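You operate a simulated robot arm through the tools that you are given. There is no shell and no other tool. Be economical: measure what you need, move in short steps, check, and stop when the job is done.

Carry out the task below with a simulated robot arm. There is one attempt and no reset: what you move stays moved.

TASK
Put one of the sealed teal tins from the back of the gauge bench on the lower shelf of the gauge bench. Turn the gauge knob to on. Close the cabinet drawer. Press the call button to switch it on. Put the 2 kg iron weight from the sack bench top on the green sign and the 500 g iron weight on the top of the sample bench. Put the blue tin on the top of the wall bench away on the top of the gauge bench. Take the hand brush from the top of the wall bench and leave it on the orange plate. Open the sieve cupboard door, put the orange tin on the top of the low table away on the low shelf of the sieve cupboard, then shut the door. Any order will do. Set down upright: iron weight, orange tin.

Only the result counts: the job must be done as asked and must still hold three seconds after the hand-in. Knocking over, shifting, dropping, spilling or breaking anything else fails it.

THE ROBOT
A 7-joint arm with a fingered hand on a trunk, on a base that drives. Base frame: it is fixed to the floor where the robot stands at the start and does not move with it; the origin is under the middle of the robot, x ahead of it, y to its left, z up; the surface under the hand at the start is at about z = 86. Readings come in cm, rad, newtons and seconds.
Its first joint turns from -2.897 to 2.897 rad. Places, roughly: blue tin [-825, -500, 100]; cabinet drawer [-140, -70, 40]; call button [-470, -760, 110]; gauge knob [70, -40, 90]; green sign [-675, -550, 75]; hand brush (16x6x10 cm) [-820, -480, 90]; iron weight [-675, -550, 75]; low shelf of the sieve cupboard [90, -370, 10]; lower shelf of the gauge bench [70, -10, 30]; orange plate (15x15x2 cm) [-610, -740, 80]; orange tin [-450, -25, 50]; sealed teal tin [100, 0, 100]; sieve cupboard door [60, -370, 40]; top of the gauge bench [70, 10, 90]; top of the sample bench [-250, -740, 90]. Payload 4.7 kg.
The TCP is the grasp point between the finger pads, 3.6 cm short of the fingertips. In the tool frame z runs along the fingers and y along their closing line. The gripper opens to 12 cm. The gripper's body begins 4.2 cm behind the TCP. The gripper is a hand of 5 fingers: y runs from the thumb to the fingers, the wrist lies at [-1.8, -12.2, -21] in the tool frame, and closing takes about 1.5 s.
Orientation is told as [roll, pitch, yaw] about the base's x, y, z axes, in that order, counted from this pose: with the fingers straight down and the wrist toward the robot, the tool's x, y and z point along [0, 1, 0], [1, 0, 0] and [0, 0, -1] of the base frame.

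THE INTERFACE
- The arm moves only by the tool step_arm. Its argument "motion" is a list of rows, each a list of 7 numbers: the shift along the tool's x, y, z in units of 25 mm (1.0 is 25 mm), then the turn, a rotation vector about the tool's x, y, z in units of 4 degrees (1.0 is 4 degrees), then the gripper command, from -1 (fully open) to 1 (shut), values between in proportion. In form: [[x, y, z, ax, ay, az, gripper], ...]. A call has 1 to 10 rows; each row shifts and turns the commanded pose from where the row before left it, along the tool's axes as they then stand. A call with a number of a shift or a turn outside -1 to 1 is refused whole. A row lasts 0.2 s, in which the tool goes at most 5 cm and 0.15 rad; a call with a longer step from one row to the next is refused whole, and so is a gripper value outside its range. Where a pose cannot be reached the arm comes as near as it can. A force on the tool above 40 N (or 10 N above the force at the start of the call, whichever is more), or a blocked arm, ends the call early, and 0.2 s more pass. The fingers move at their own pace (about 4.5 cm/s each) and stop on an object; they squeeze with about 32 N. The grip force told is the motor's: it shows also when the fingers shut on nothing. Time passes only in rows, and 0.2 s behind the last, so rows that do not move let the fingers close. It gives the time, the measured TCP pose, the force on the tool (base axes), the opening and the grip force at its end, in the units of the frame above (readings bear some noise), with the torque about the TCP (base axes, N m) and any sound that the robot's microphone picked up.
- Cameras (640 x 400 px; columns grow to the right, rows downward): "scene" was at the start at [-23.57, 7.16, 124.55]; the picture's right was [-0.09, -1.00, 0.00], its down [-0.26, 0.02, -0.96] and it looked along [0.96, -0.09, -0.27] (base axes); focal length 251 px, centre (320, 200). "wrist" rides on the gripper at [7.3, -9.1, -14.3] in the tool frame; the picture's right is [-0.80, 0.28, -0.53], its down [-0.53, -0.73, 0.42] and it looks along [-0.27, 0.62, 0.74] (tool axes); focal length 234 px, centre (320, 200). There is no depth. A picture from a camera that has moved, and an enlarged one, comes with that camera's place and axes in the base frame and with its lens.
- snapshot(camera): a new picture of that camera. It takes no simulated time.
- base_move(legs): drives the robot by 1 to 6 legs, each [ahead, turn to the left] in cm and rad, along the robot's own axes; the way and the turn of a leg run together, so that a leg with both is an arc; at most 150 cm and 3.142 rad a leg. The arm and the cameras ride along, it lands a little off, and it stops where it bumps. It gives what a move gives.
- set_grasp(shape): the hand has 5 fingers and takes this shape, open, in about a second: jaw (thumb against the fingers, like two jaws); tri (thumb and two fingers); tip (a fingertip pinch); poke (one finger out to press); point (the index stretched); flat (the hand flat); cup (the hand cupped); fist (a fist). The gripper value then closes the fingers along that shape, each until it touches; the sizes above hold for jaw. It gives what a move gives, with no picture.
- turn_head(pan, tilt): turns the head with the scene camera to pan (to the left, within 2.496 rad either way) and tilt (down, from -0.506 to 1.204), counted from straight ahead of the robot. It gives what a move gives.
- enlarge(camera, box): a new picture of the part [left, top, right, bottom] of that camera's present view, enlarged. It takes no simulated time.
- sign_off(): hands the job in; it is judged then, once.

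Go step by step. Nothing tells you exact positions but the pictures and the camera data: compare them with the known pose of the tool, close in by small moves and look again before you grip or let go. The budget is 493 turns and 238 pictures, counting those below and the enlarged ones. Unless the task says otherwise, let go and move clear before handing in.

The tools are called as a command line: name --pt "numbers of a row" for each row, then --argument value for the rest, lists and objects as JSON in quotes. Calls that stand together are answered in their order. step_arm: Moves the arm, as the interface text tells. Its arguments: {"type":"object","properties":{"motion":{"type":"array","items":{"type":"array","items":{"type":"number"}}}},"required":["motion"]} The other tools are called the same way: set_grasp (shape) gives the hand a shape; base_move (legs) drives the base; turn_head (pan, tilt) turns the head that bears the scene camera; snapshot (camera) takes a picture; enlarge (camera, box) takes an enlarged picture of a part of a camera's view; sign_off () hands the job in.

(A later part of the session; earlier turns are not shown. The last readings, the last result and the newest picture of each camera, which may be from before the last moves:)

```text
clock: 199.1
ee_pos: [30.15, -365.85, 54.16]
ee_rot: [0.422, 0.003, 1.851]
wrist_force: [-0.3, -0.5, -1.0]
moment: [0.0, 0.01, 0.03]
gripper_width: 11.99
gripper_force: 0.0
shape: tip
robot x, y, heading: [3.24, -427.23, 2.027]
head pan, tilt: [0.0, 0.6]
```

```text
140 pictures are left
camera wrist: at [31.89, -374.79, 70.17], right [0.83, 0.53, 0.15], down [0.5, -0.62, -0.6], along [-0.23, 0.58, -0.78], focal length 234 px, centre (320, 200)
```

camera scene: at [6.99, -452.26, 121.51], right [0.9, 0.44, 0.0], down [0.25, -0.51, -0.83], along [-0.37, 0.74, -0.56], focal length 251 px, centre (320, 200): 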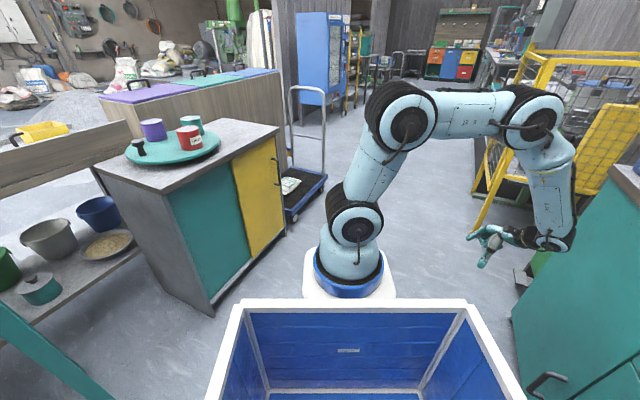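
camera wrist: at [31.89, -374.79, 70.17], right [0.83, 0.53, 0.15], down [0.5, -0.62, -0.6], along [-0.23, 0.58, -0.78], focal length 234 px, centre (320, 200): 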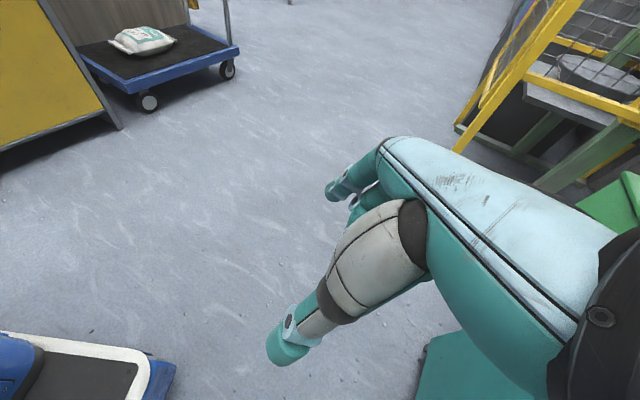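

Lesson learnt: the other fingers stick out on the tool −x side, so the hand must be flipped and come from the north. First level the hand and tuck the arm.

step_arm --pt "0 0 0 0 -1 0 -1" --pt "0 0 0 0 -1 0 -1" --pt "0 0 0 0 -1 0 -1" --pt "0 0 0 0 -1 0 -1" --pt "0 0 0 0 -1 0 -1" --pt "0 0 0 0 -1 0 -1" --pt "0 0 -1 0 0 0 -1" --pt "0 0 -1 0 0 0 -1" --pt "0 0 -1 0 0 0 -1" --pt "0 0 -1 0 0 0 -1"

step_arm --pt "0 -0.8 -1 0 0 -0.4 -1" --pt "0 -0.8 -1 0 0 -0.4 -1" --pt "0 -0.8 -1 0 0 -0.4 -1" --pt "0 -0.8 -1 0 0 -0.4 -1" --pt "0 -0.8 -1 0 0 -0.4 -1" --pt "0 -0.8 -1 0 0 -0.4 -1" --pt "0 -0.8 -1 0 0 -0.2 -1" --pt "0 -0.8 -1 0 0 0 -1" --pt "0 -0.8 -1 0 0 0 -1" --pt "0 -0.8 -1 0 0 0 -1"

snapshot --camera "scene"

```text
clock: 201.3
ee_pos: [30.23, -365.94, 64.31]
ee_rot: [0.003, 0.002, 1.849]
wrist_force: [1.2, -0.1, -0.3]
moment: [0.01, 0.01, -0.02]
gripper_width: 12.0
gripper_force: 0.0
shape: tip
robot x, y, heading: [3.42, -427.09, 2.033]
head pan, tilt: [0.0, 0.6]
```

```text
clock: 203.5
ee_pos: [37.93, -384.36, 89.22]
ee_rot: [0.005, -0.001, 2.034]
wrist_force: [-0.1, 0.2, 0.2]
moment: [0.01, 0.03, -0.02]
gripper_width: 11.95
gripper_force: 0.0
shape: tip
robot x, y, heading: [3.34, -427.32, 2.03]
head pan, tilt: [0.0, 0.6]
```

```text
139 pictures are left
camera scene: at [6.98, -452.26, 121.51], right [0.9, 0.44, 0.0], down [0.25, -0.51, -0.83], along [-0.37, 0.74, -0.56], focal length 251 px, centre (320, 200)
```

scene: 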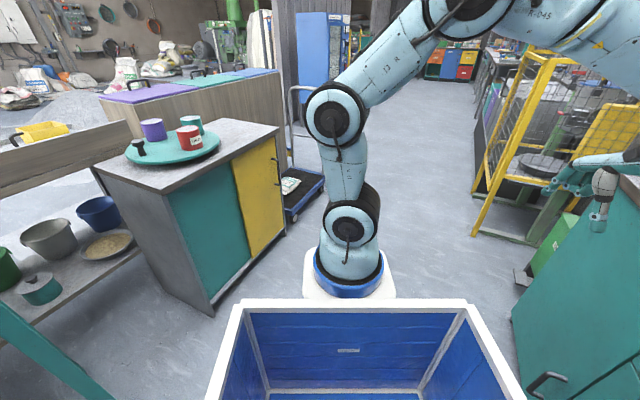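

step_arm --pt "1 0.2 -0.4 0 0 0 -1" --pt "1 0.2 -0.4 0 0 0 -1" --pt "1 0.2 -0.4 0 0 0 -1" --pt "1 0.2 -0.4 0 0 0 -1" --pt "1 0.2 -0.4 0 0 0 -1" --pt "1 0.2 -0.4 0 0 0 -1" --pt "1 0.2 -0.4 0 0 0 -1" --pt "1 0.2 -0.4 0 0 0 -1" --pt "1 0.2 0 0 0 0 -1" --pt "1 0.2 0 0 0 0 -1"

step_arm --pt "1 0.4 0 0 0 0 -1" --pt "1 0.4 0 0 0 0 -1" --pt "1 0.4 0 0 0 0 -1" --pt "1 0.4 0 0 0 0 -1" --pt "1 0.4 0 0 0 0 -1" --pt "1 0.4 0 0 0 0 -1"

base_move --legs '[[0, 2.68]]'

snapshot --camera "scene"

```text
clock: 205.7
ee_pos: [13.28, -390.96, 97.3]
ee_rot: [0.004, 0.001, 2.035]
wrist_force: [0.7, 0.3, 0.2]
moment: [-0.02, 0.0, 0.0]
gripper_width: 11.99
gripper_force: 0.1
shape: tip
robot x, y, heading: [3.26, -427.34, 2.032]
head pan, tilt: [0.0, 0.6]
```

```text
clock: 207.1
ee_pos: [-2.92, -392.25, 97.25]
ee_rot: [0.004, -0.001, 2.03]
wrist_force: [-0.3, -0.9, -0.1]
moment: [0.02, 0.03, -0.02]
gripper_width: 12.02
gripper_force: 0.1
shape: tip
robot x, y, heading: [3.32, -426.99, 2.029]
head pan, tilt: [0.0, 0.6]
```

```text
clock: 213.8
ee_pos: [-6.31, -461.11, 97.24]
ee_rot: [0.003, 0.0, -1.563]
wrist_force: [-0.6, -0.6, -0.1]
moment: [0.01, 0.0, 0.0]
gripper_width: 12.0
gripper_force: 0.1
shape: tip
robot x, y, heading: [3.2, -427.24, -1.571]
head pan, tilt: [0.0, 0.6]
```

```text
138 pictures are left
camera scene: at [11.41, -402.9, 121.51], right [-1.0, 0.0, 0.0], down [0.0, 0.56, -0.83], along [0.0, -0.83, -0.56], focal length 251 px, centre (320, 200)
```

scene: 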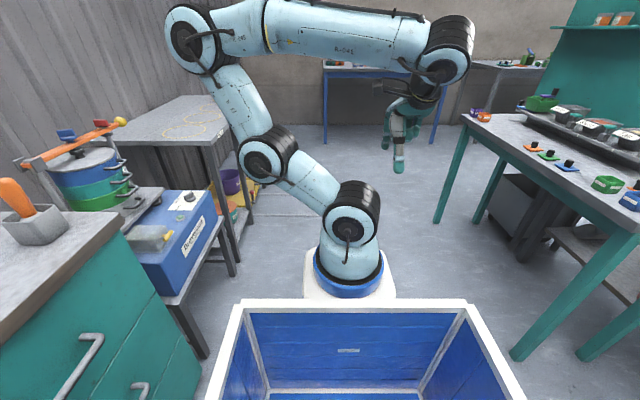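

base_move --legs '[[-96, 0], [0, 0.5]]'

turn_head --pan 0.1 --tilt 0.7

snapshot --camera "scene"

snapshot --camera "wrist"

```text
clock: 220.2
ee_pos: [10.75, -364.97, 97.18]
ee_rot: [0.004, 0.0, -1.082]
wrist_force: [-0.5, 0.7, -1.4]
moment: [0.01, 0.0, 0.01]
gripper_width: 12.01
gripper_force: 0.1
shape: tip
robot x, y, heading: [3.87, -330.68, -1.086]
head pan, tilt: [0.0, 0.6]
```

```text
clock: 220.9
ee_pos: [10.83, -364.92, 97.15]
ee_rot: [0.003, 0.0, -1.08]
wrist_force: [0.2, 0.7, -0.1]
moment: [0.0, 0.03, -0.02]
gripper_width: 11.98
gripper_force: 0.1
shape: tip
robot x, y, heading: [3.53, -330.3, -1.084]
head pan, tilt: [0.099, 0.7]
```

```text
137 pictures are left
camera scene: at [0.02, -304.46, 120.65], right [-0.83, -0.55, 0.0], down [-0.36, 0.54, -0.77], along [0.42, -0.64, -0.64], focal length 251 px, centre (320, 200)
```

scene: 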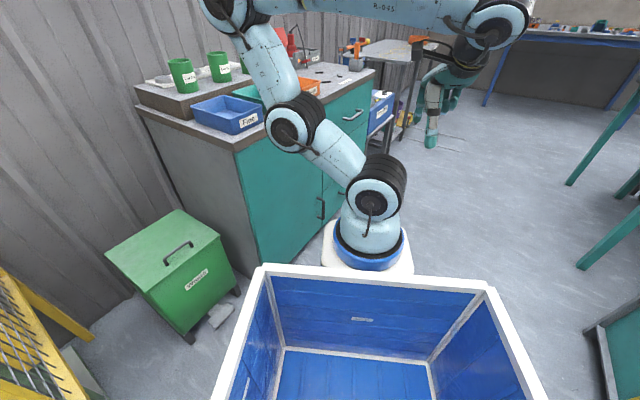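

```text
136 pictures are left
camera wrist: at [12.87, -353.42, 111.51], right [-0.58, -0.63, 0.52], down [-0.81, 0.4, -0.43], along [0.06, -0.67, -0.74], focal length 234 px, centre (320, 200)
```

wrist: 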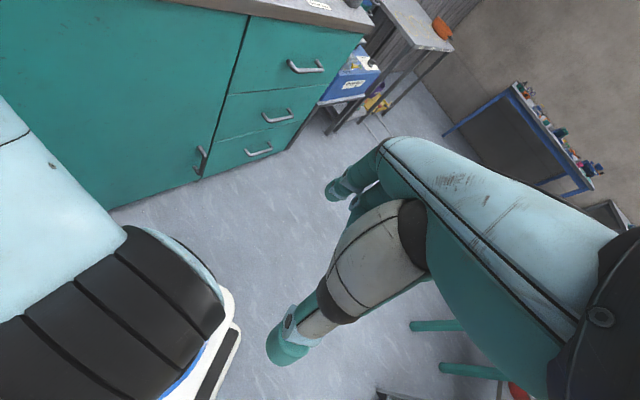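

enlarge --camera "wrist" --box '[160, 100, 320, 220]'

enlarge --camera "scene" --box '[230, 120, 390, 280]'

```text
3.33 times, centred on (240, 160) of wrist
camera zoom: at [12.87, -353.42, 111.51], right [-0.58, -0.63, 0.52], down [-0.81, 0.4, -0.43], along [0.06, -0.67, -0.74], focal length 781 px, centre (587, 333)
```

zoom: 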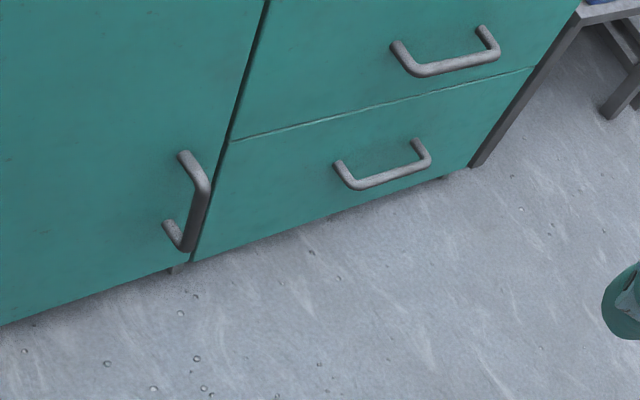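

```text
2.50 times, centred on (310, 200) of scene
camera zoom: at [0.02, -304.46, 120.65], right [-0.83, -0.55, 0.0], down [-0.36, 0.54, -0.77], along [0.42, -0.64, -0.64], focal length 628 px, centre (345, 200)
```

zoom: 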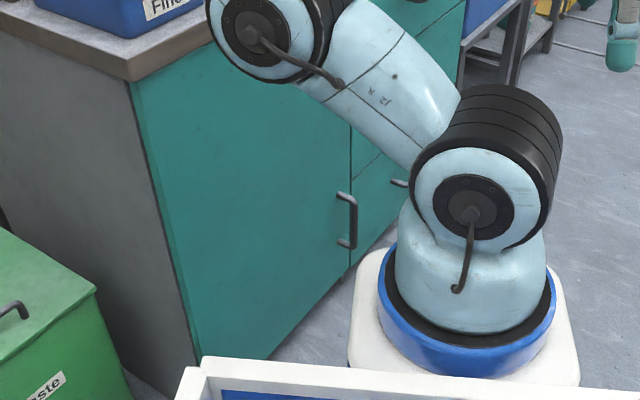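

step_arm --pt "0 0 0.5 0 0 1 -1" --pt "0 0 0.5 0 0 1 -1" --pt "0 0 0.5 0 0 1 -1" --pt "0 0 0.5 0 0 1 -1" --pt "0 0 0.5 0 0 1 -1" --pt "0 0 0.5 0 0 1 -1" --pt "0 0 0.5 0 0 1 -1"

step_arm --pt "1 0.9 0.5 0 0 0 -1" --pt "1 0.9 0.5 0 0 0 -1" --pt "1 0.9 0.5 0 0 0 -1" --pt "1 0.9 0.5 0 0 0 -1" --pt "1 0.9 0.5 0 0 0 -1" --pt "1 0.9 0.5 0 0 0 -1" --pt "1 0.9 0.5 0 0 0 -1" --pt "1 0.9 0.5 0 0 0 -1" --pt "1 0.9 0.5 0 0 0 -1" --pt "1 0.9 0.5 0 0 0 -1"

snapshot --camera "scene"

snapshot --camera "wrist"

```text
clock: 222.5
ee_pos: [10.75, -364.99, 88.53]
ee_rot: [-0.001, 0.001, -1.571]
wrist_force: [-10.4, -1.4, 14.1]
moment: [1.04, 0.46, 0.88]
gripper_width: 12.01
gripper_force: 0.1
shape: tip
robot x, y, heading: [3.55, -330.06, -1.08]
head pan, tilt: [0.099, 0.7]
```

```text
clock: 224.7
ee_pos: [35.96, -387.4, 75.99]
ee_rot: [0.004, 0.002, -1.567]
wrist_force: [1.2, -1.4, -0.2]
moment: [0.01, 0.01, 0.01]
gripper_width: 11.99
gripper_force: 0.1
shape: tip
robot x, y, heading: [3.77, -330.31, -1.083]
head pan, tilt: [0.099, 0.7]
```

```text
133 pictures are left
camera scene: at [0.01, -304.44, 120.65], right [-0.83, -0.55, 0.0], down [-0.36, 0.54, -0.76], along [0.42, -0.64, -0.64], focal length 251 px, centre (320, 200)
```

scene: 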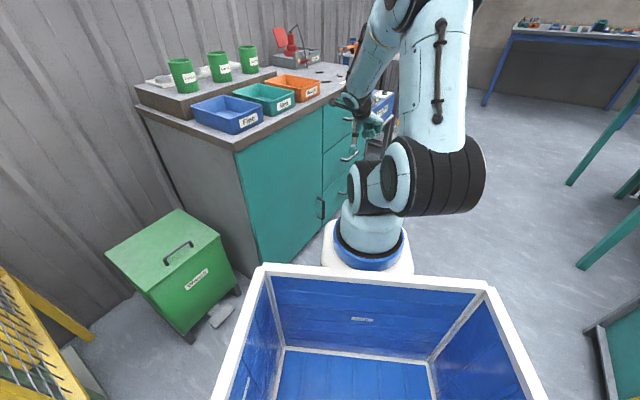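

```text
132 pictures are left
camera wrist: at [43.12, -378.17, 90.32], right [-0.8, -0.28, 0.52], down [-0.53, 0.73, -0.43], along [-0.26, -0.62, -0.74], focal length 234 px, centre (320, 200)
```

wrist: 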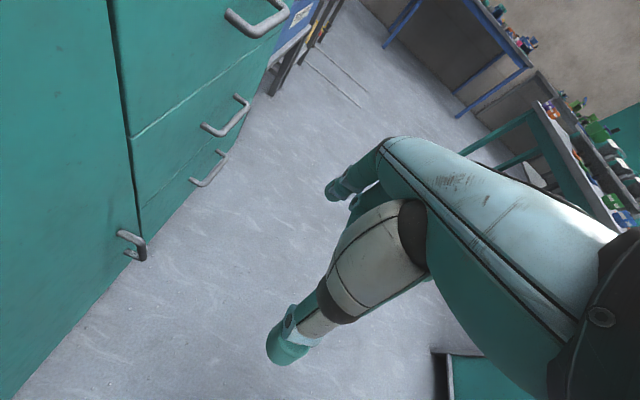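

step_arm --pt "0.16 0.17 1 0 0 0 -1" --pt "0.16 0.17 1 0 0 0 -1" --pt "0.16 0.17 1 0 0 0 -1" --pt "0.16 0.17 1 0 0 0 -1" --pt "0.16 0.17 1 0 0 0 -1" --pt "0.16 0.17 1 0 0 0 -1" --pt "0.16 0.17 1 0 0 0 -1" --pt "0.16 0.17 1 0 0 0 -1" --pt "0.16 0.17 1 0 0 0 -1" --pt "0.16 0.17 1 0 0 0 -1"

step_arm --pt "0 0 1 0 0 0 -1" --pt "0 0 1 0 0 0 -1" --pt "0 0 1 0 0 0 -1" --pt "0 0 1 0 0 0 -1" --pt "0 0 1 0 0 0 -1" --pt "0 0 1 0 0 0 -1" --pt "0 0 1 0 0 0 -1" --pt "0 0 0.8 0 0 0 -1"

snapshot --camera "wrist"

enlarge --camera "scene" --box '[260, 130, 420, 260]'

```text
clock: 226.9
ee_pos: [39.93, -391.6, 50.94]
ee_rot: [0.001, 0.002, -1.568]
wrist_force: [0.0, 0.2, 0.6]
moment: [0.0, 0.04, -0.02]
gripper_width: 11.98
gripper_force: 0.1
shape: tip
robot x, y, heading: [3.79, -330.63, -1.082]
head pan, tilt: [0.099, 0.7]
```

```text
clock: 228.7
ee_pos: [40.48, -392.05, 31.83]
ee_rot: [-0.007, 0.005, -1.572]
wrist_force: [-0.6, 0.2, 0.2]
moment: [0.0, 0.0, 0.01]
gripper_width: 12.0
gripper_force: 0.1
shape: tip
out of reach, approached as far as the arm can: row 8
robot x, y, heading: [3.29, -330.19, -1.077]
head pan, tilt: [0.099, 0.7]
```

```text
131 pictures are left
camera wrist: at [47.76, -382.79, 45.99], right [-0.8, -0.28, 0.53], down [-0.54, 0.73, -0.42], along [-0.27, -0.62, -0.74], focal length 234 px, centre (320, 200)
```

wrist: 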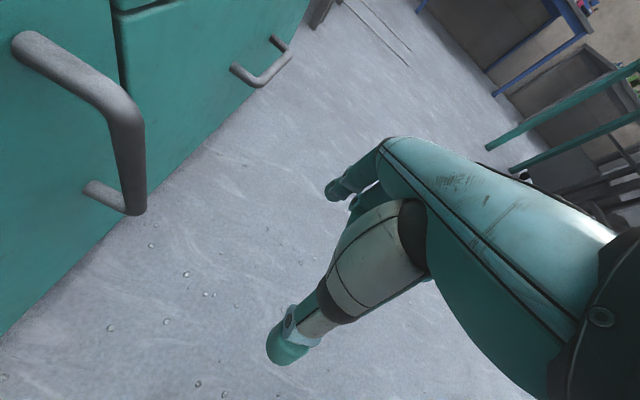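

```text
3.08 times, centred on (340, 195) of scene
camera zoom: at [0.02, -304.46, 120.65], right [-0.83, -0.55, 0.0], down [-0.36, 0.54, -0.76], along [0.42, -0.64, -0.64], focal length 773 px, centre (258, 215)
```

zoom: 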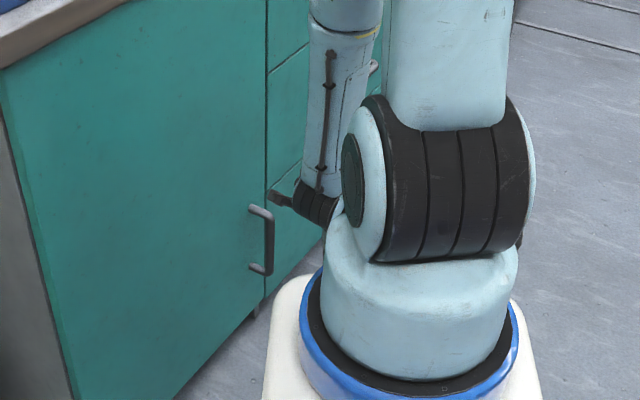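

Bar measured at (56.0, −391.9), z 17–31.6. Advance toward it.

step_arm --pt "0.8 0 0 0 0 0 -1" --pt "0.8 0 0 0 0 0 -1" --pt "0.8 0 0 0 0 0 -1" --pt "0.8 0 0 0 0 0 -1" --pt "0.8 0 0 0 0 0 -1"

snapshot --camera "wrist"

```text
clock: 229.9
ee_pos: [50.37, -391.74, 31.58]
ee_rot: [0.002, 0.002, -1.569]
wrist_force: [0.0, 0.4, -0.2]
moment: [-0.01, 0.01, -0.01]
gripper_width: 11.99
gripper_force: 0.1
shape: tip
robot x, y, heading: [3.61, -330.87, -1.086]
head pan, tilt: [0.099, 0.7]
```

```text
129 pictures are left
camera wrist: at [57.57, -382.63, 46.03], right [-0.8, -0.28, 0.52], down [-0.53, 0.73, -0.42], along [-0.26, -0.62, -0.74], focal length 234 px, centre (320, 200)
```

wrist: 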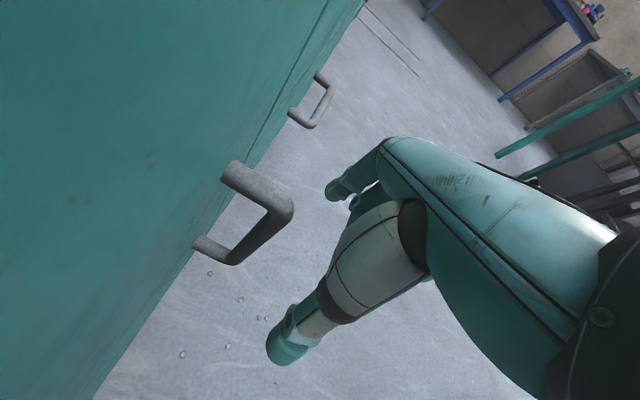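

step_arm --pt "0.7 0 0.2 0 0 0 -1" --pt "0.7 0 0.2 0 0 0 -1" --pt "0.7 0 0 0 0 0 -1" --pt "0.2 0 0 0 0 0 -1"

snapshot --camera "wrist"

```text
clock: 230.3
ee_pos: [50.02, -391.38, 30.56]
ee_rot: [-0.016, 0.017, -1.586]
wrist_force: [-18.5, 0.4, -1.6]
moment: [-0.17, -2.7, 1.81]
gripper_width: 12.0
gripper_force: 0.1
shape: tip
robot x, y, heading: [3.71, -330.02, -1.095]
head pan, tilt: [0.099, 0.7]
stopped in row 2: the force on the tool passed its limit at 214 N (the readings are from after the stop); the commanded pose is now the measured one
```

```text
128 pictures are left
camera wrist: at [57.6, -382.52, 44.76], right [-0.8, -0.27, 0.53], down [-0.53, 0.75, -0.4], along [-0.29, -0.6, -0.74], focal length 234 px, centre (320, 200)
```

wrist: 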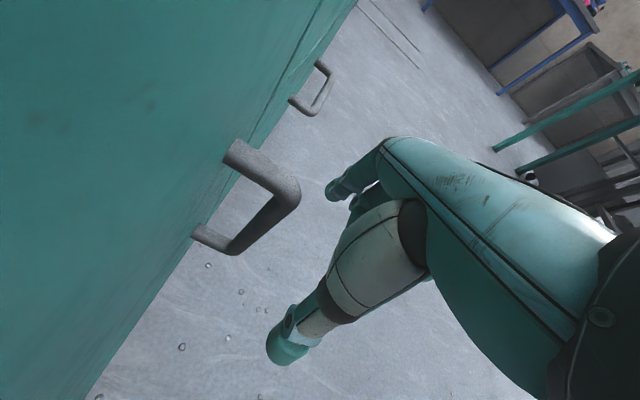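

The wrist camera housing hit the door. From this side the 40° tilt is the natural posture, so back off, tilt toward the door, and approach again.

step_arm --pt "-0.8 0 0 0 0 0 -1" --pt "-0.8 0 0 0 0 0 -1" --pt "-0.8 0 0 0 0 0 -1" --pt "-0.8 0 0 0 0 0 -1" --pt "-0.8 0 0 0 0 0 -1" --pt "0 0 -0.6 0 0 0 -1"

step_arm --pt "0 0 0 0 1 0 -1" --pt "0 0 0 0 1 0 -1" --pt "0 0 0 0 1 0 -1" --pt "0 0 0 0 1 0 -1"

snapshot --camera "scene"

```text
clock: 231.7
ee_pos: [40.21, -391.4, 32.32]
ee_rot: [-0.013, 0.015, -1.589]
wrist_force: [-0.2, 0.1, -0.4]
moment: [-0.03, -0.01, -0.04]
gripper_width: 11.98
gripper_force: 0.1
shape: tip
robot x, y, heading: [3.24, -329.86, -1.089]
head pan, tilt: [0.099, 0.7]
```

```text
clock: 232.7
ee_pos: [40.17, -391.51, 32.31]
ee_rot: [-0.012, 0.013, -1.588]
wrist_force: [-0.4, 0.1, 0.6]
moment: [-0.01, -0.01, 0.0]
gripper_width: 11.98
gripper_force: 0.0
shape: tip
out of reach, approached as far as the arm can: row 1, 2, 3, 4
robot x, y, heading: [3.7, -330.2, -1.091]
head pan, tilt: [0.099, 0.7]
```

```text
127 pictures are left
camera scene: at [0.2, -304.38, 120.65], right [-0.84, -0.55, 0.0], down [-0.35, 0.54, -0.76], along [0.42, -0.64, -0.64], focal length 251 px, centre (320, 200)
```

scene: 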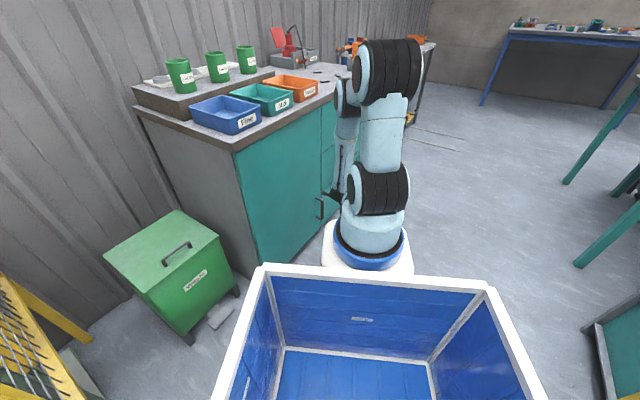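

step_arm --pt "0 0 0 0 -1 0 -1" --pt "0 0 0 0 -1 0 -1" --pt "0 0 0 0 -1 0 -1" --pt "0 0 0 0 -1 0 -1" --pt "0 0 -1 0 0 0 -1" --pt "0 0 -1 0 0 0 -1" --pt "0 0 -1 0 0 0 -1" --pt "0 0 -1 0 0 0 -1" --pt "0 0 -1 0 0 0 -1" --pt "0 0 -1 0 0 0 -1"

step_arm --pt "0 0 -1 0 0 0 -1" --pt "0 0 -1 0 0 0 -1" --pt "0 0 -1 0 0 0 -1" --pt "0 0 -1 0 0 0 -1" --pt "0 0 -1 0 0 0 -1" --pt "0 0 -1 0 0 0 -1"

base_move --legs '[[-10, 0]]'

step_arm --pt "0.2 0.3 0 0 1 0 -1" --pt "0.2 0.3 0 0 1 0 -1" --pt "0.2 0.3 0 0 1 0 -1" --pt "0.2 0.3 0 0 1 0 -1" --pt "0.2 0.3 0 0 1 0 -1"

```text
clock: 234.9
ee_pos: [44.59, -391.68, 46.64]
ee_rot: [-0.292, 0.015, -1.587]
wrist_force: [0.0, -0.2, 0.1]
moment: [0.0, -0.01, -0.02]
gripper_width: 11.98
gripper_force: 0.1
shape: tip
robot x, y, heading: [3.33, -330.31, -1.094]
head pan, tilt: [0.099, 0.7]
```

```text
clock: 235.8
ee_pos: [45.66, -391.53, 53.52]
ee_rot: [-0.309, 0.021, -1.593]
wrist_force: [-8.1, -1.5, 2.5]
moment: [0.48, -1.39, 0.49]
gripper_width: 11.99
gripper_force: 0.0
shape: tip
robot x, y, heading: [3.25, -330.36, -1.091]
head pan, tilt: [0.099, 0.7]
stopped in row 4: the force on the tool passed its limit at 98 N (the readings are from after the stop); the commanded pose is now the measured one
```

```text
clock: 237.0
ee_pos: [41.17, -382.49, 53.57]
ee_rot: [-0.308, 0.023, -1.592]
wrist_force: [-0.4, -0.8, 0.3]
moment: [0.01, 0.01, 0.02]
gripper_width: 11.98
gripper_force: 0.2
shape: tip
robot x, y, heading: [-0.97, -321.25, -1.096]
head pan, tilt: [0.099, 0.7]
```

```text
clock: 238.2
ee_pos: [43.58, -386.27, 52.98]
ee_rot: [0.04, 0.022, -1.595]
wrist_force: [0.5, -0.2, -0.6]
moment: [0.02, 0.04, 0.0]
gripper_width: 11.98
gripper_force: 0.0
shape: tip
robot x, y, heading: [-1.28, -321.68, -1.092]
head pan, tilt: [0.099, 0.7]
```

step_arm --pt "0 0 -0.2 0 1 0 -1" --pt "0 0 -0.2 0 1 0 -1" --pt "0 0 -0.2 0 1 0 -1" --pt "0 0 -0.2 0 1 0 -1" --pt "0 0 -0.2 0 1 0 -1"

step_arm --pt "0 0 0 0 1 0 -1" --pt "0 0 0 0 1 0 -1" --pt "0 0 0 0 1 0 -1"

snapshot --camera "wrist"

snapshot --camera "scene"

```text
clock: 239.4
ee_pos: [44.3, -386.54, 57.29]
ee_rot: [0.368, 0.032, -1.601]
wrist_force: [-0.7, 0.8, -0.1]
moment: [-0.03, -0.03, 0.02]
gripper_width: 11.97
gripper_force: 0.1
shape: tip
out of reach, approached as far as the arm can: row 5
robot x, y, heading: [-0.89, -321.0, -1.097]
head pan, tilt: [0.099, 0.7]
```

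```text
clock: 240.2
ee_pos: [44.32, -386.63, 57.44]
ee_rot: [0.368, 0.03, -1.6]
wrist_force: [-0.6, 0.8, -0.1]
moment: [-0.02, 0.0, -0.02]
gripper_width: 11.98
gripper_force: 0.1
shape: tip
out of reach, approached as far as the arm can: row 1, 2, 3
robot x, y, heading: [-1.08, -321.58, -1.095]
head pan, tilt: [0.099, 0.7]
```

```text
126 pictures are left
camera wrist: at [46.13, -377.96, 73.54], right [-0.95, -0.26, 0.19], down [-0.32, 0.76, -0.57], along [0.0, -0.6, -0.8], focal length 234 px, centre (320, 200)
```

wrist: 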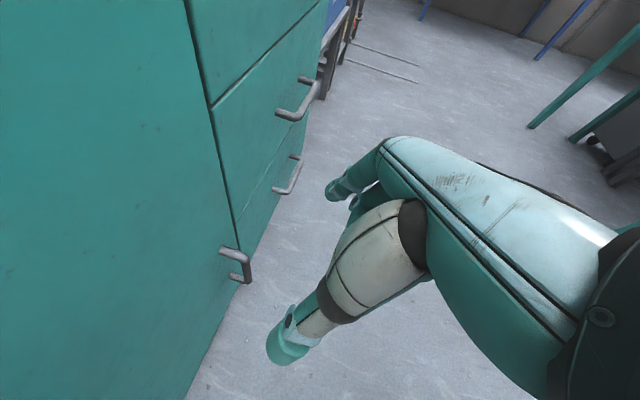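

```text
125 pictures are left
camera scene: at [-4.35, -295.4, 120.65], right [-0.84, -0.54, 0.0], down [-0.35, 0.54, -0.76], along [0.42, -0.64, -0.64], focal length 251 px, centre (320, 200)
```

scene: 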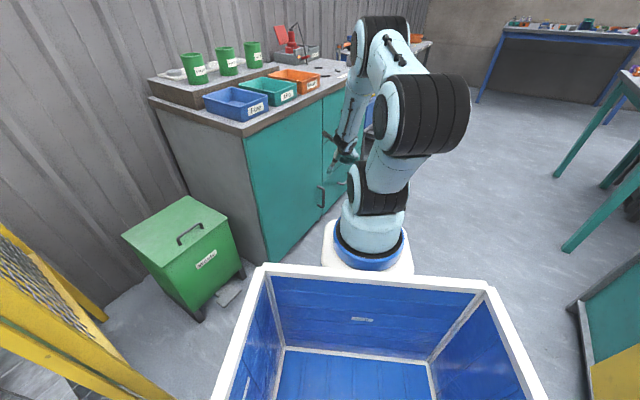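

A 21° tilt already pulls the camera clear enough. Lower to handle height in this posture.

step_arm --pt "-0.3 0.2 0.96 0 0 0 -1" --pt "-0.3 0.2 0.96 0 0 0 -1" --pt "-0.3 0.2 0.96 0 0 0 -1" --pt "-0.3 0.2 0.96 0 0 0 -1" --pt "-0.3 0.2 0.96 0 0 0 -1" --pt "-0.3 0.2 0.96 0 0 0 -1" --pt "-0.3 0.2 0.96 0 0 0 -1" --pt "-0.3 0.2 0.96 0 0 0 -1" --pt "-0.3 0.2 0.96 0 0 0 -1"

snapshot --camera "wrist"

```text
clock: 242.2
ee_pos: [54.13, -394.21, 42.85]
ee_rot: [0.36, 0.035, -1.604]
wrist_force: [0.7, -0.3, 0.7]
moment: [0.0, 0.05, 0.03]
gripper_width: 11.98
gripper_force: 0.2
shape: tip
out of reach, approached as far as the arm can: row 1, 2, 3, 4, 5, 6, 7, 8, 9
robot x, y, heading: [-1.12, -320.93, -1.095]
head pan, tilt: [0.099, 0.7]
```

```text
124 pictures are left
camera wrist: at [56.12, -385.61, 59.03], right [-0.95, -0.26, 0.2], down [-0.32, 0.76, -0.56], along [-0.01, -0.59, -0.8], focal length 234 px, centre (320, 200)
```

wrist: 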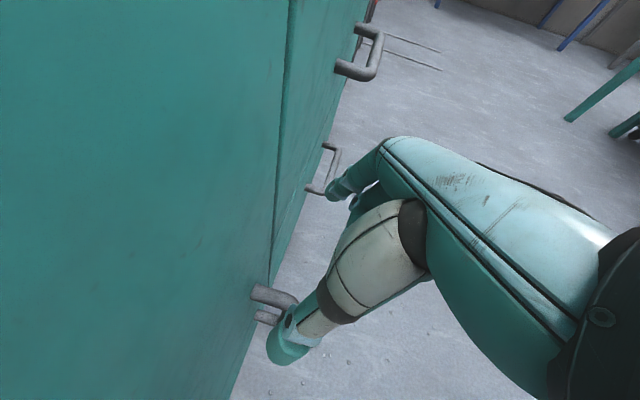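

I need the better arm branch used at the shelf: go back up, tilt fully there, then come down along the radial.

step_arm --pt "-0.1 -0.6 -1 0 0 0 -1" --pt "-0.1 -0.6 -1 0 0 0 -1" --pt "-0.1 -0.6 -1 0 0 0 -1" --pt "0 -0.6 -1 0 0 0 -1" --pt "0 -0.6 -1 0 0 0 -1" --pt "0 -0.6 -1 0 0 0 -1" --pt "0 -0.6 -1 0 0 0 -1" --pt "0 -0.6 -1 0 0 0 -1" --pt "0 -0.6 -1 0 0 0 -1" --pt "0 -0.6 -1 0 0 0 -1"

step_arm --pt "0.36 -0.3 -0.93 0 0 0 -1" --pt "0.36 -0.3 -0.93 0 0 0 -1" --pt "0.36 -0.3 -0.93 0 0 0 -1" --pt "0.36 -0.3 -0.93 0 0 0 -1" --pt "0.36 -0.3 -0.93 0 0 0 -1" --pt "0.36 -0.3 -0.93 0 0 0 -1"

step_arm --pt "0 0 0 0 1 0 -1" --pt "0 0 0 0 1 0 -1" --pt "0 0 0 0 1 0 -1" --pt "0 0 0 0 1 0 -1" --pt "0 0 0 0 1 0 -1"

snapshot --camera "scene"

```text
clock: 244.4
ee_pos: [45.03, -379.92, 66.47]
ee_rot: [0.368, 0.031, -1.601]
wrist_force: [0.1, 0.5, -0.9]
moment: [-0.02, 0.0, 0.01]
gripper_width: 12.0
gripper_force: 0.0
shape: tip
out of reach, approached as far as the arm can: row 1
robot x, y, heading: [-0.98, -321.22, -1.098]
head pan, tilt: [0.099, 0.7]
```

```text
clock: 245.8
ee_pos: [45.21, -375.8, 81.69]
ee_rot: [0.368, 0.033, -1.6]
wrist_force: [0.5, 0.4, -0.5]
moment: [0.02, 0.02, 0.0]
gripper_width: 11.97
gripper_force: 0.1
shape: tip
robot x, y, heading: [-0.78, -320.87, -1.092]
head pan, tilt: [0.099, 0.7]
```

```text
clock: 247.0
ee_pos: [45.17, -375.79, 81.6]
ee_rot: [0.719, 0.03, -1.6]
wrist_force: [-0.3, 0.2, 0.1]
moment: [0.02, 0.02, 0.01]
gripper_width: 11.99
gripper_force: 0.1
shape: tip
robot x, y, heading: [-1.24, -321.33, -1.099]
head pan, tilt: [0.099, 0.7]
```

```text
123 pictures are left
camera scene: at [-4.35, -295.4, 120.65], right [-0.84, -0.54, 0.0], down [-0.35, 0.54, -0.76], along [0.42, -0.64, -0.64], focal length 251 px, centre (320, 200)
```

scene: 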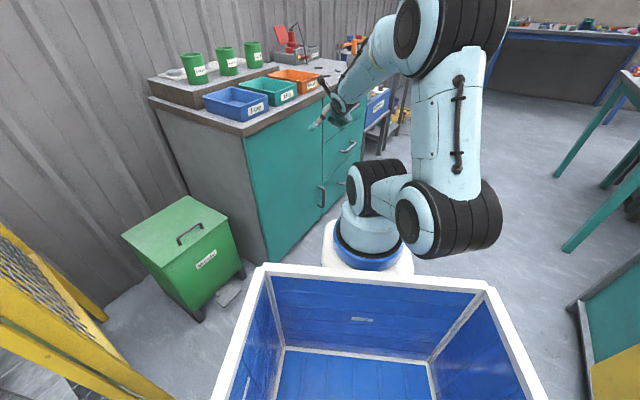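

step_arm --pt "-0.48 0.4 0.8 0 0 0 -1" --pt "-0.48 0.4 0.8 0 0 0 -1" --pt "-0.48 0.4 0.8 0 0 0 -1" --pt "-0.48 0.4 0.8 0 0 0 -1" --pt "-0.48 0.4 0.8 0 0 0 -1" --pt "-0.48 0.4 0.8 0 0 0 -1" --pt "-0.48 0.4 0.8 0 0 0 -1" --pt "-0.48 0.4 0.8 0 0 0 -1"

snapshot --camera "scene"

```text
clock: 248.8
ee_pos: [50.26, -380.64, 73.43]
ee_rot: [0.703, 0.038, -1.605]
wrist_force: [-0.1, -1.5, -0.2]
moment: [0.0, 0.03, -0.01]
gripper_width: 11.99
gripper_force: 0.0
shape: tip
out of reach, approached as far as the arm can: row 3, 4, 5, 6, 7, 8
robot x, y, heading: [-1.31, -321.7, -1.093]
head pan, tilt: [0.099, 0.7]
```

```text
122 pictures are left
camera scene: at [-4.35, -295.39, 120.65], right [-0.84, -0.54, 0.0], down [-0.35, 0.54, -0.76], along [0.42, -0.64, -0.64], focal length 251 px, centre (320, 200)
```

scene: 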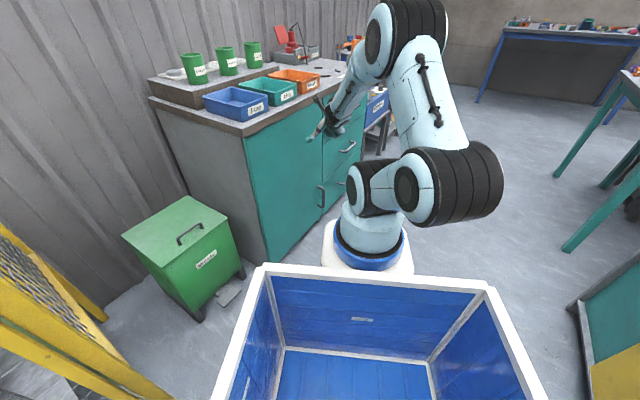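

step_arm --pt "0.48 -0.4 -0.8 0 0 0 -1" --pt "0.48 -0.4 -0.8 0 0 0 -1" --pt "0.1 -0.5 -0.6 0 0 0 -1" --pt "0.1 -0.5 -0.6 0 0 0 -1"

step_arm --pt "0 0 0 0.656 0 -0.755 -1" --pt "0 0 0 0.656 0 -0.755 -1" --pt "0 0 0 0.656 0 -0.755 -1" --pt "0 0 0 0.656 0 -0.755 -1" --pt "0 0 0 0.656 0 -0.755 -1" --pt "0 0 0 0.656 0 -0.755 -1" --pt "0 0 0 0.656 0 -0.755 -1" --pt "0 0 0 0.656 0 -0.755 -1" --pt "0 0 0 0.656 0 -0.755 -1" --pt "0 0 0 0.656 0 -0.755 -1"

snapshot --camera "scene"

```text
clock: 249.8
ee_pos: [48.01, -376.26, 80.69]
ee_rot: [0.717, 0.031, -1.601]
wrist_force: [0.6, -1.0, -0.4]
moment: [-0.01, -0.04, 0.0]
gripper_width: 11.98
gripper_force: 0.1
shape: tip
robot x, y, heading: [-1.23, -321.23, -1.09]
head pan, tilt: [0.099, 0.7]
```

```text
clock: 252.0
ee_pos: [47.85, -376.24, 80.7]
ee_rot: [0.737, 0.021, -0.903]
wrist_force: [-0.4, 0.3, -0.7]
moment: [0.0, 0.04, -0.03]
gripper_width: 11.96
gripper_force: 0.0
shape: tip
robot x, y, heading: [-0.78, -321.35, -1.095]
head pan, tilt: [0.099, 0.7]
```

```text
121 pictures are left
camera scene: at [-4.36, -295.39, 120.65], right [-0.84, -0.54, 0.0], down [-0.35, 0.54, -0.76], along [0.42, -0.64, -0.64], focal length 251 px, centre (320, 200)
```

scene: 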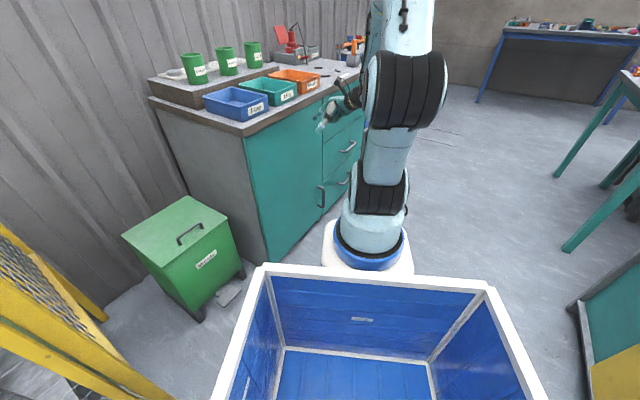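

step_arm --pt "-0.715 0.3 0.594 0 0 0 -1" --pt "-0.715 0.3 0.594 0 0 0 -1" --pt "-0.715 0.3 0.594 0 0 0 -1" --pt "-0.715 0.3 0.594 0 0 0 -1" --pt "-0.715 0.3 0.594 0 0 0 -1" --pt "-0.715 0.3 0.594 0 0 0 -1" --pt "-0.715 0.3 0.594 0 0 0 -1" --pt "-0.715 0.3 0.594 0 0 0 -1" --pt "-0.715 0.3 0.594 0 0 0 -1" --pt "-0.715 0.3 0.594 0 0 0 -1"

snapshot --camera "scene"

snapshot --camera "wrist"

```text
clock: 254.2
ee_pos: [49.67, -384.06, 57.61]
ee_rot: [0.736, 0.018, -0.902]
wrist_force: [-0.4, -0.6, -0.2]
moment: [-0.01, 0.02, 0.0]
gripper_width: 11.96
gripper_force: 0.1
shape: tip
robot x, y, heading: [-1.3, -321.28, -1.096]
head pan, tilt: [0.099, 0.7]
```

```text
120 pictures are left
camera scene: at [-4.36, -295.39, 120.65], right [-0.84, -0.54, 0.0], down [-0.35, 0.54, -0.76], along [0.42, -0.64, -0.64], focal length 251 px, centre (320, 200)
```

scene: 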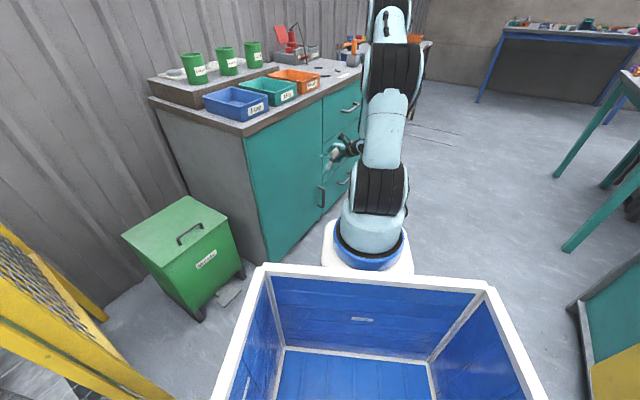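

```text
119 pictures are left
camera wrist: at [40.83, -379.64, 73.2], right [-0.57, -0.8, -0.16], down [-0.55, 0.52, -0.66], along [0.61, -0.29, -0.74], focal length 234 px, centre (320, 200)
```

wrist: 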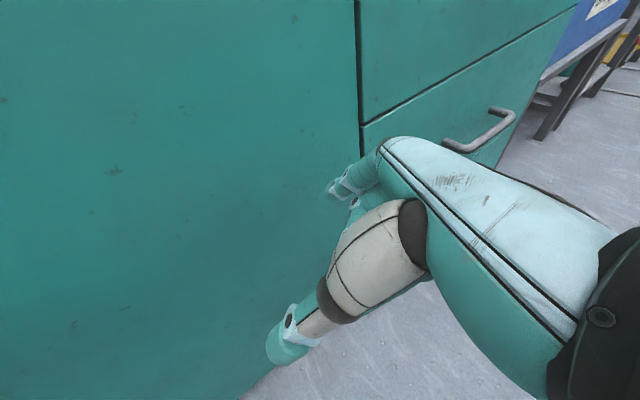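

Smooth now. I can pinch the round bar at this yaw with a part-closed hand; lower to just southwest of the bar.

step_arm --pt "-0.954 0.324 0.514 0 0 0 0.1" --pt "-0.954 0.324 0.514 0 0 0 0.1" --pt "-0.954 0.324 0.514 0 0 0 0.1" --pt "-0.954 0.324 0.514 0 0 0 0.1" --pt "-0.954 0.324 0.514 0 0 0 0.1" --pt "-0.954 0.324 0.514 0 0 0 0.1"

step_arm --pt "-0.954 0.324 0.514 0 0 0 0.1" --pt "-0.954 0.324 0.514 0 0 0 0.1" --pt "-0.954 0.324 0.514 0 0 0 0.1" --pt "-0.954 0.324 0.514 0 0 0 0.1" --pt "-0.954 0.324 0.514 0 0 0 0.1" --pt "-0.954 0.324 0.514 0 0 0 0.1"

snapshot --camera "wrist"

```text
clock: 255.6
ee_pos: [48.22, -390.81, 42.24]
ee_rot: [0.737, 0.02, -0.902]
wrist_force: [-0.9, 1.0, 1.1]
moment: [0.02, 0.05, 0.02]
gripper_width: 5.46
gripper_force: 0.1
shape: tip
robot x, y, heading: [-1.08, -320.98, -1.092]
head pan, tilt: [0.099, 0.7]
```

```text
clock: 257.0
ee_pos: [46.72, -397.66, 26.77]
ee_rot: [0.737, 0.021, -0.9]
wrist_force: [0.4, -0.6, 0.1]
moment: [-0.01, 0.05, 0.02]
gripper_width: 5.47
gripper_force: 0.0
shape: tip
robot x, y, heading: [-0.92, -321.41, -1.089]
head pan, tilt: [0.099, 0.7]
```

```text
118 pictures are left
camera wrist: at [37.93, -393.38, 42.4], right [-0.57, -0.8, -0.16], down [-0.55, 0.52, -0.66], along [0.61, -0.29, -0.74], focal length 234 px, centre (320, 200)
```

wrist: 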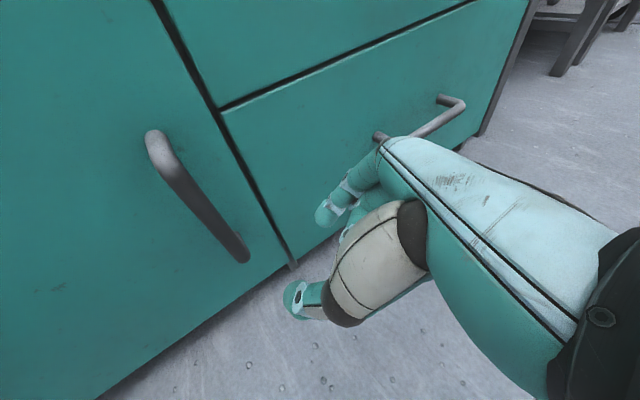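

step_arm --pt "0.738 0.078 0.664 0 0 0 0.1" --pt "0.738 0.078 0.664 0 0 0 0.1" --pt "0.738 0.078 0.664 0 0 0 0.1"

snapshot --camera "wrist"

```text
clock: 257.8
ee_pos: [52.98, -393.6, 26.86]
ee_rot: [0.737, 0.02, -0.904]
wrist_force: [-0.1, -1.0, 0.4]
moment: [0.0, -0.04, -0.06]
gripper_width: 5.46
gripper_force: 0.0
shape: tip
robot x, y, heading: [-1.27, -321.56, -1.098]
head pan, tilt: [0.099, 0.7]
```

```text
117 pictures are left
camera wrist: at [44.13, -389.23, 42.41], right [-0.57, -0.8, -0.16], down [-0.55, 0.52, -0.66], along [0.61, -0.29, -0.74], focal length 234 px, centre (320, 200)
```

wrist: 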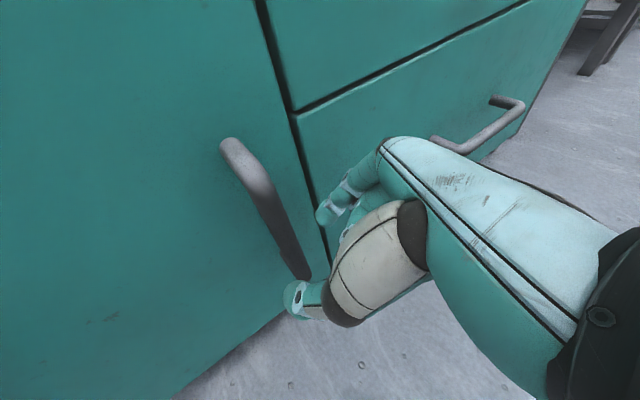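

step_arm --pt "0.37 0.04 0.33 0 0 0 0.1" --pt "0.37 0.04 0.33 0 0 0 0.1"

enlarge --camera "wrist" --box '[200, 120, 400, 340]'

```text
clock: 258.4
ee_pos: [54.94, -392.27, 26.73]
ee_rot: [0.738, 0.024, -0.904]
wrist_force: [-4.8, -1.5, -0.7]
moment: [-0.04, 0.13, -0.13]
gripper_width: 5.32
gripper_force: 0.2
shape: tip
robot x, y, heading: [-0.99, -321.48, -1.094]
head pan, tilt: [0.099, 0.7]
```

```text
1.82 times, centred on (300, 230) of wrist
camera zoom: at [46.11, -387.88, 42.38], right [-0.57, -0.8, -0.16], down [-0.55, 0.52, -0.66], along [0.61, -0.29, -0.74], focal length 426 px, centre (356, 146)
```

zoom: 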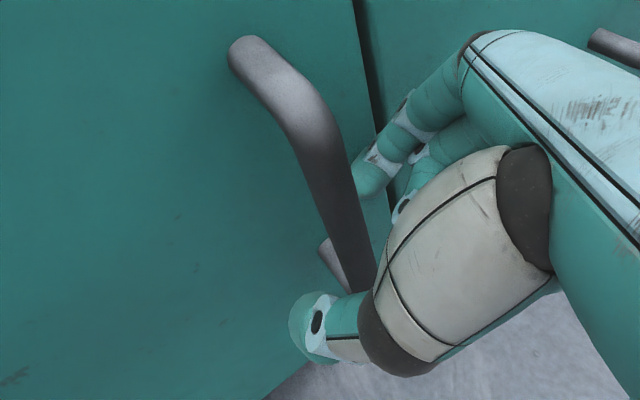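

The bar is between thumb and finger. Close.

step_arm --pt "0 0 0 0 0 0 1" --pt "0 0 0 0 0 0 1" --pt "0 0 0 0 0 0 1" --pt "0 0 0 0 0 0 1" --pt "0 0 0 0 0 0 1" --pt "0 0 0 0 0 0 1"

snapshot --camera "wrist"

```text
clock: 259.8
ee_pos: [54.89, -391.85, 26.64]
ee_rot: [0.735, 0.024, -0.9]
wrist_force: [-13.4, 30.4, -1.9]
moment: [0.39, 0.24, 0.35]
gripper_width: 1.51
gripper_force: 31.9
shape: tip
robot x, y, heading: [-1.42, -320.81, -1.092]
head pan, tilt: [0.099, 0.7]
```

```text
115 pictures are left
camera wrist: at [46.16, -387.63, 42.29], right [-0.57, -0.8, -0.16], down [-0.55, 0.52, -0.65], along [0.61, -0.29, -0.74], focal length 234 px, centre (320, 200)
```

wrist: 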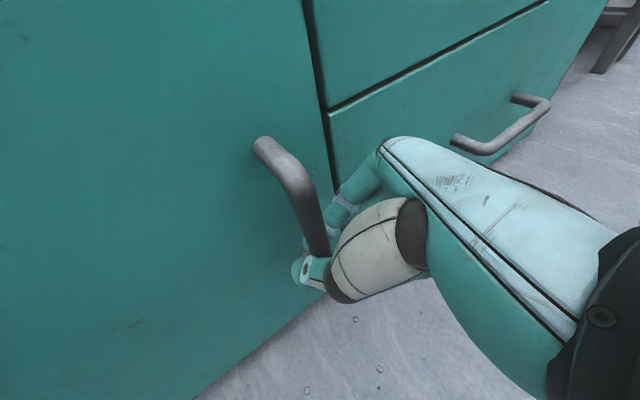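

Gripped. Pull outwards along the door's arc.

step_arm --pt "-0.223 -0.412 -0.2 0 0 0 1" --pt "-0.223 -0.412 -0.2 0 0 0 1" --pt "-0.446 -0.824 -0.4 0 0 0 1" --pt "-0.446 -0.824 -0.4 0 0 0 1"

snapshot --camera "wrist"

```text
clock: 260.8
ee_pos: [47.5, -390.32, 26.84]
ee_rot: [0.738, 0.02, -0.902]
wrist_force: [5.3, 18.3, -22.7]
moment: [-0.07, 0.02, -0.07]
gripper_width: 1.33
gripper_force: 31.9
shape: tip
robot x, y, heading: [-0.74, -321.25, -1.096]
head pan, tilt: [0.099, 0.7]
```

```text
114 pictures are left
camera wrist: at [38.79, -385.81, 42.44], right [-0.57, -0.8, -0.16], down [-0.55, 0.52, -0.66], along [0.61, -0.29, -0.74], focal length 234 px, centre (320, 200)
```

wrist: 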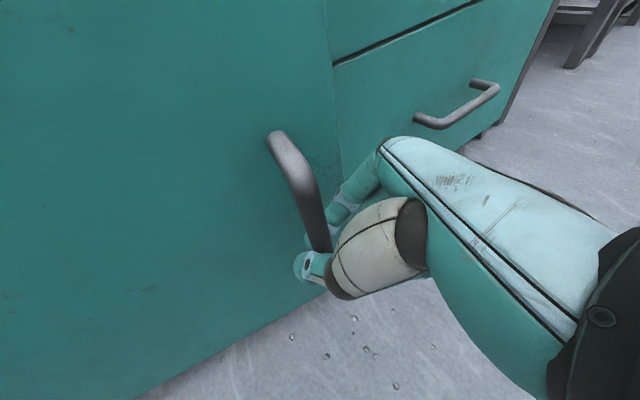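

step_arm --pt "-0.32 -0.945 -0.287 0 0 0 1" --pt "-0.32 -0.945 -0.287 0 0 0 1" --pt "-0.32 -0.945 -0.287 0 0 0 1" --pt "-0.26 -0.934 -0.235 0 0 0 1" --pt "-0.26 -0.934 -0.235 0 0 0 1" --pt "-0.26 -0.934 -0.235 0 0 0 1"

snapshot --camera "wrist"

snapshot --camera "scene"

```text
clock: 262.2
ee_pos: [34.38, -382.76, 27.38]
ee_rot: [0.738, 0.022, -0.903]
wrist_force: [3.0, 4.6, -8.5]
moment: [0.03, 0.02, -0.01]
gripper_width: 1.28
gripper_force: 32.1
shape: tip
robot x, y, heading: [-1.05, -321.09, -1.095]
head pan, tilt: [0.099, 0.7]
```

```text
113 pictures are left
camera wrist: at [25.5, -378.36, 42.86], right [-0.57, -0.8, -0.16], down [-0.55, 0.52, -0.66], along [0.61, -0.29, -0.74], focal length 234 px, centre (320, 200)
```

wrist: 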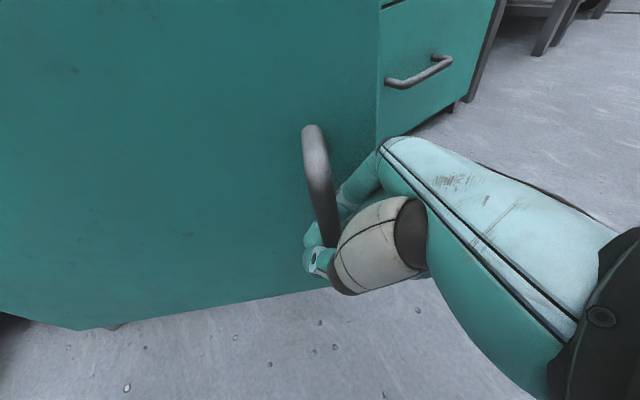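

```text
112 pictures are left
camera scene: at [-4.33, -295.42, 120.66], right [-0.84, -0.55, 0.0], down [-0.35, 0.54, -0.76], along [0.42, -0.64, -0.64], focal length 251 px, centre (320, 200)
```

scene: 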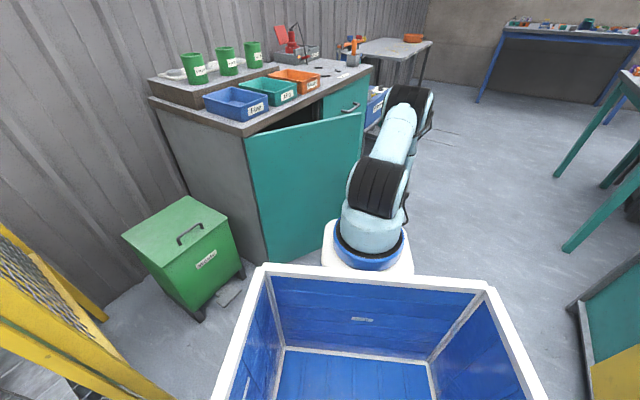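

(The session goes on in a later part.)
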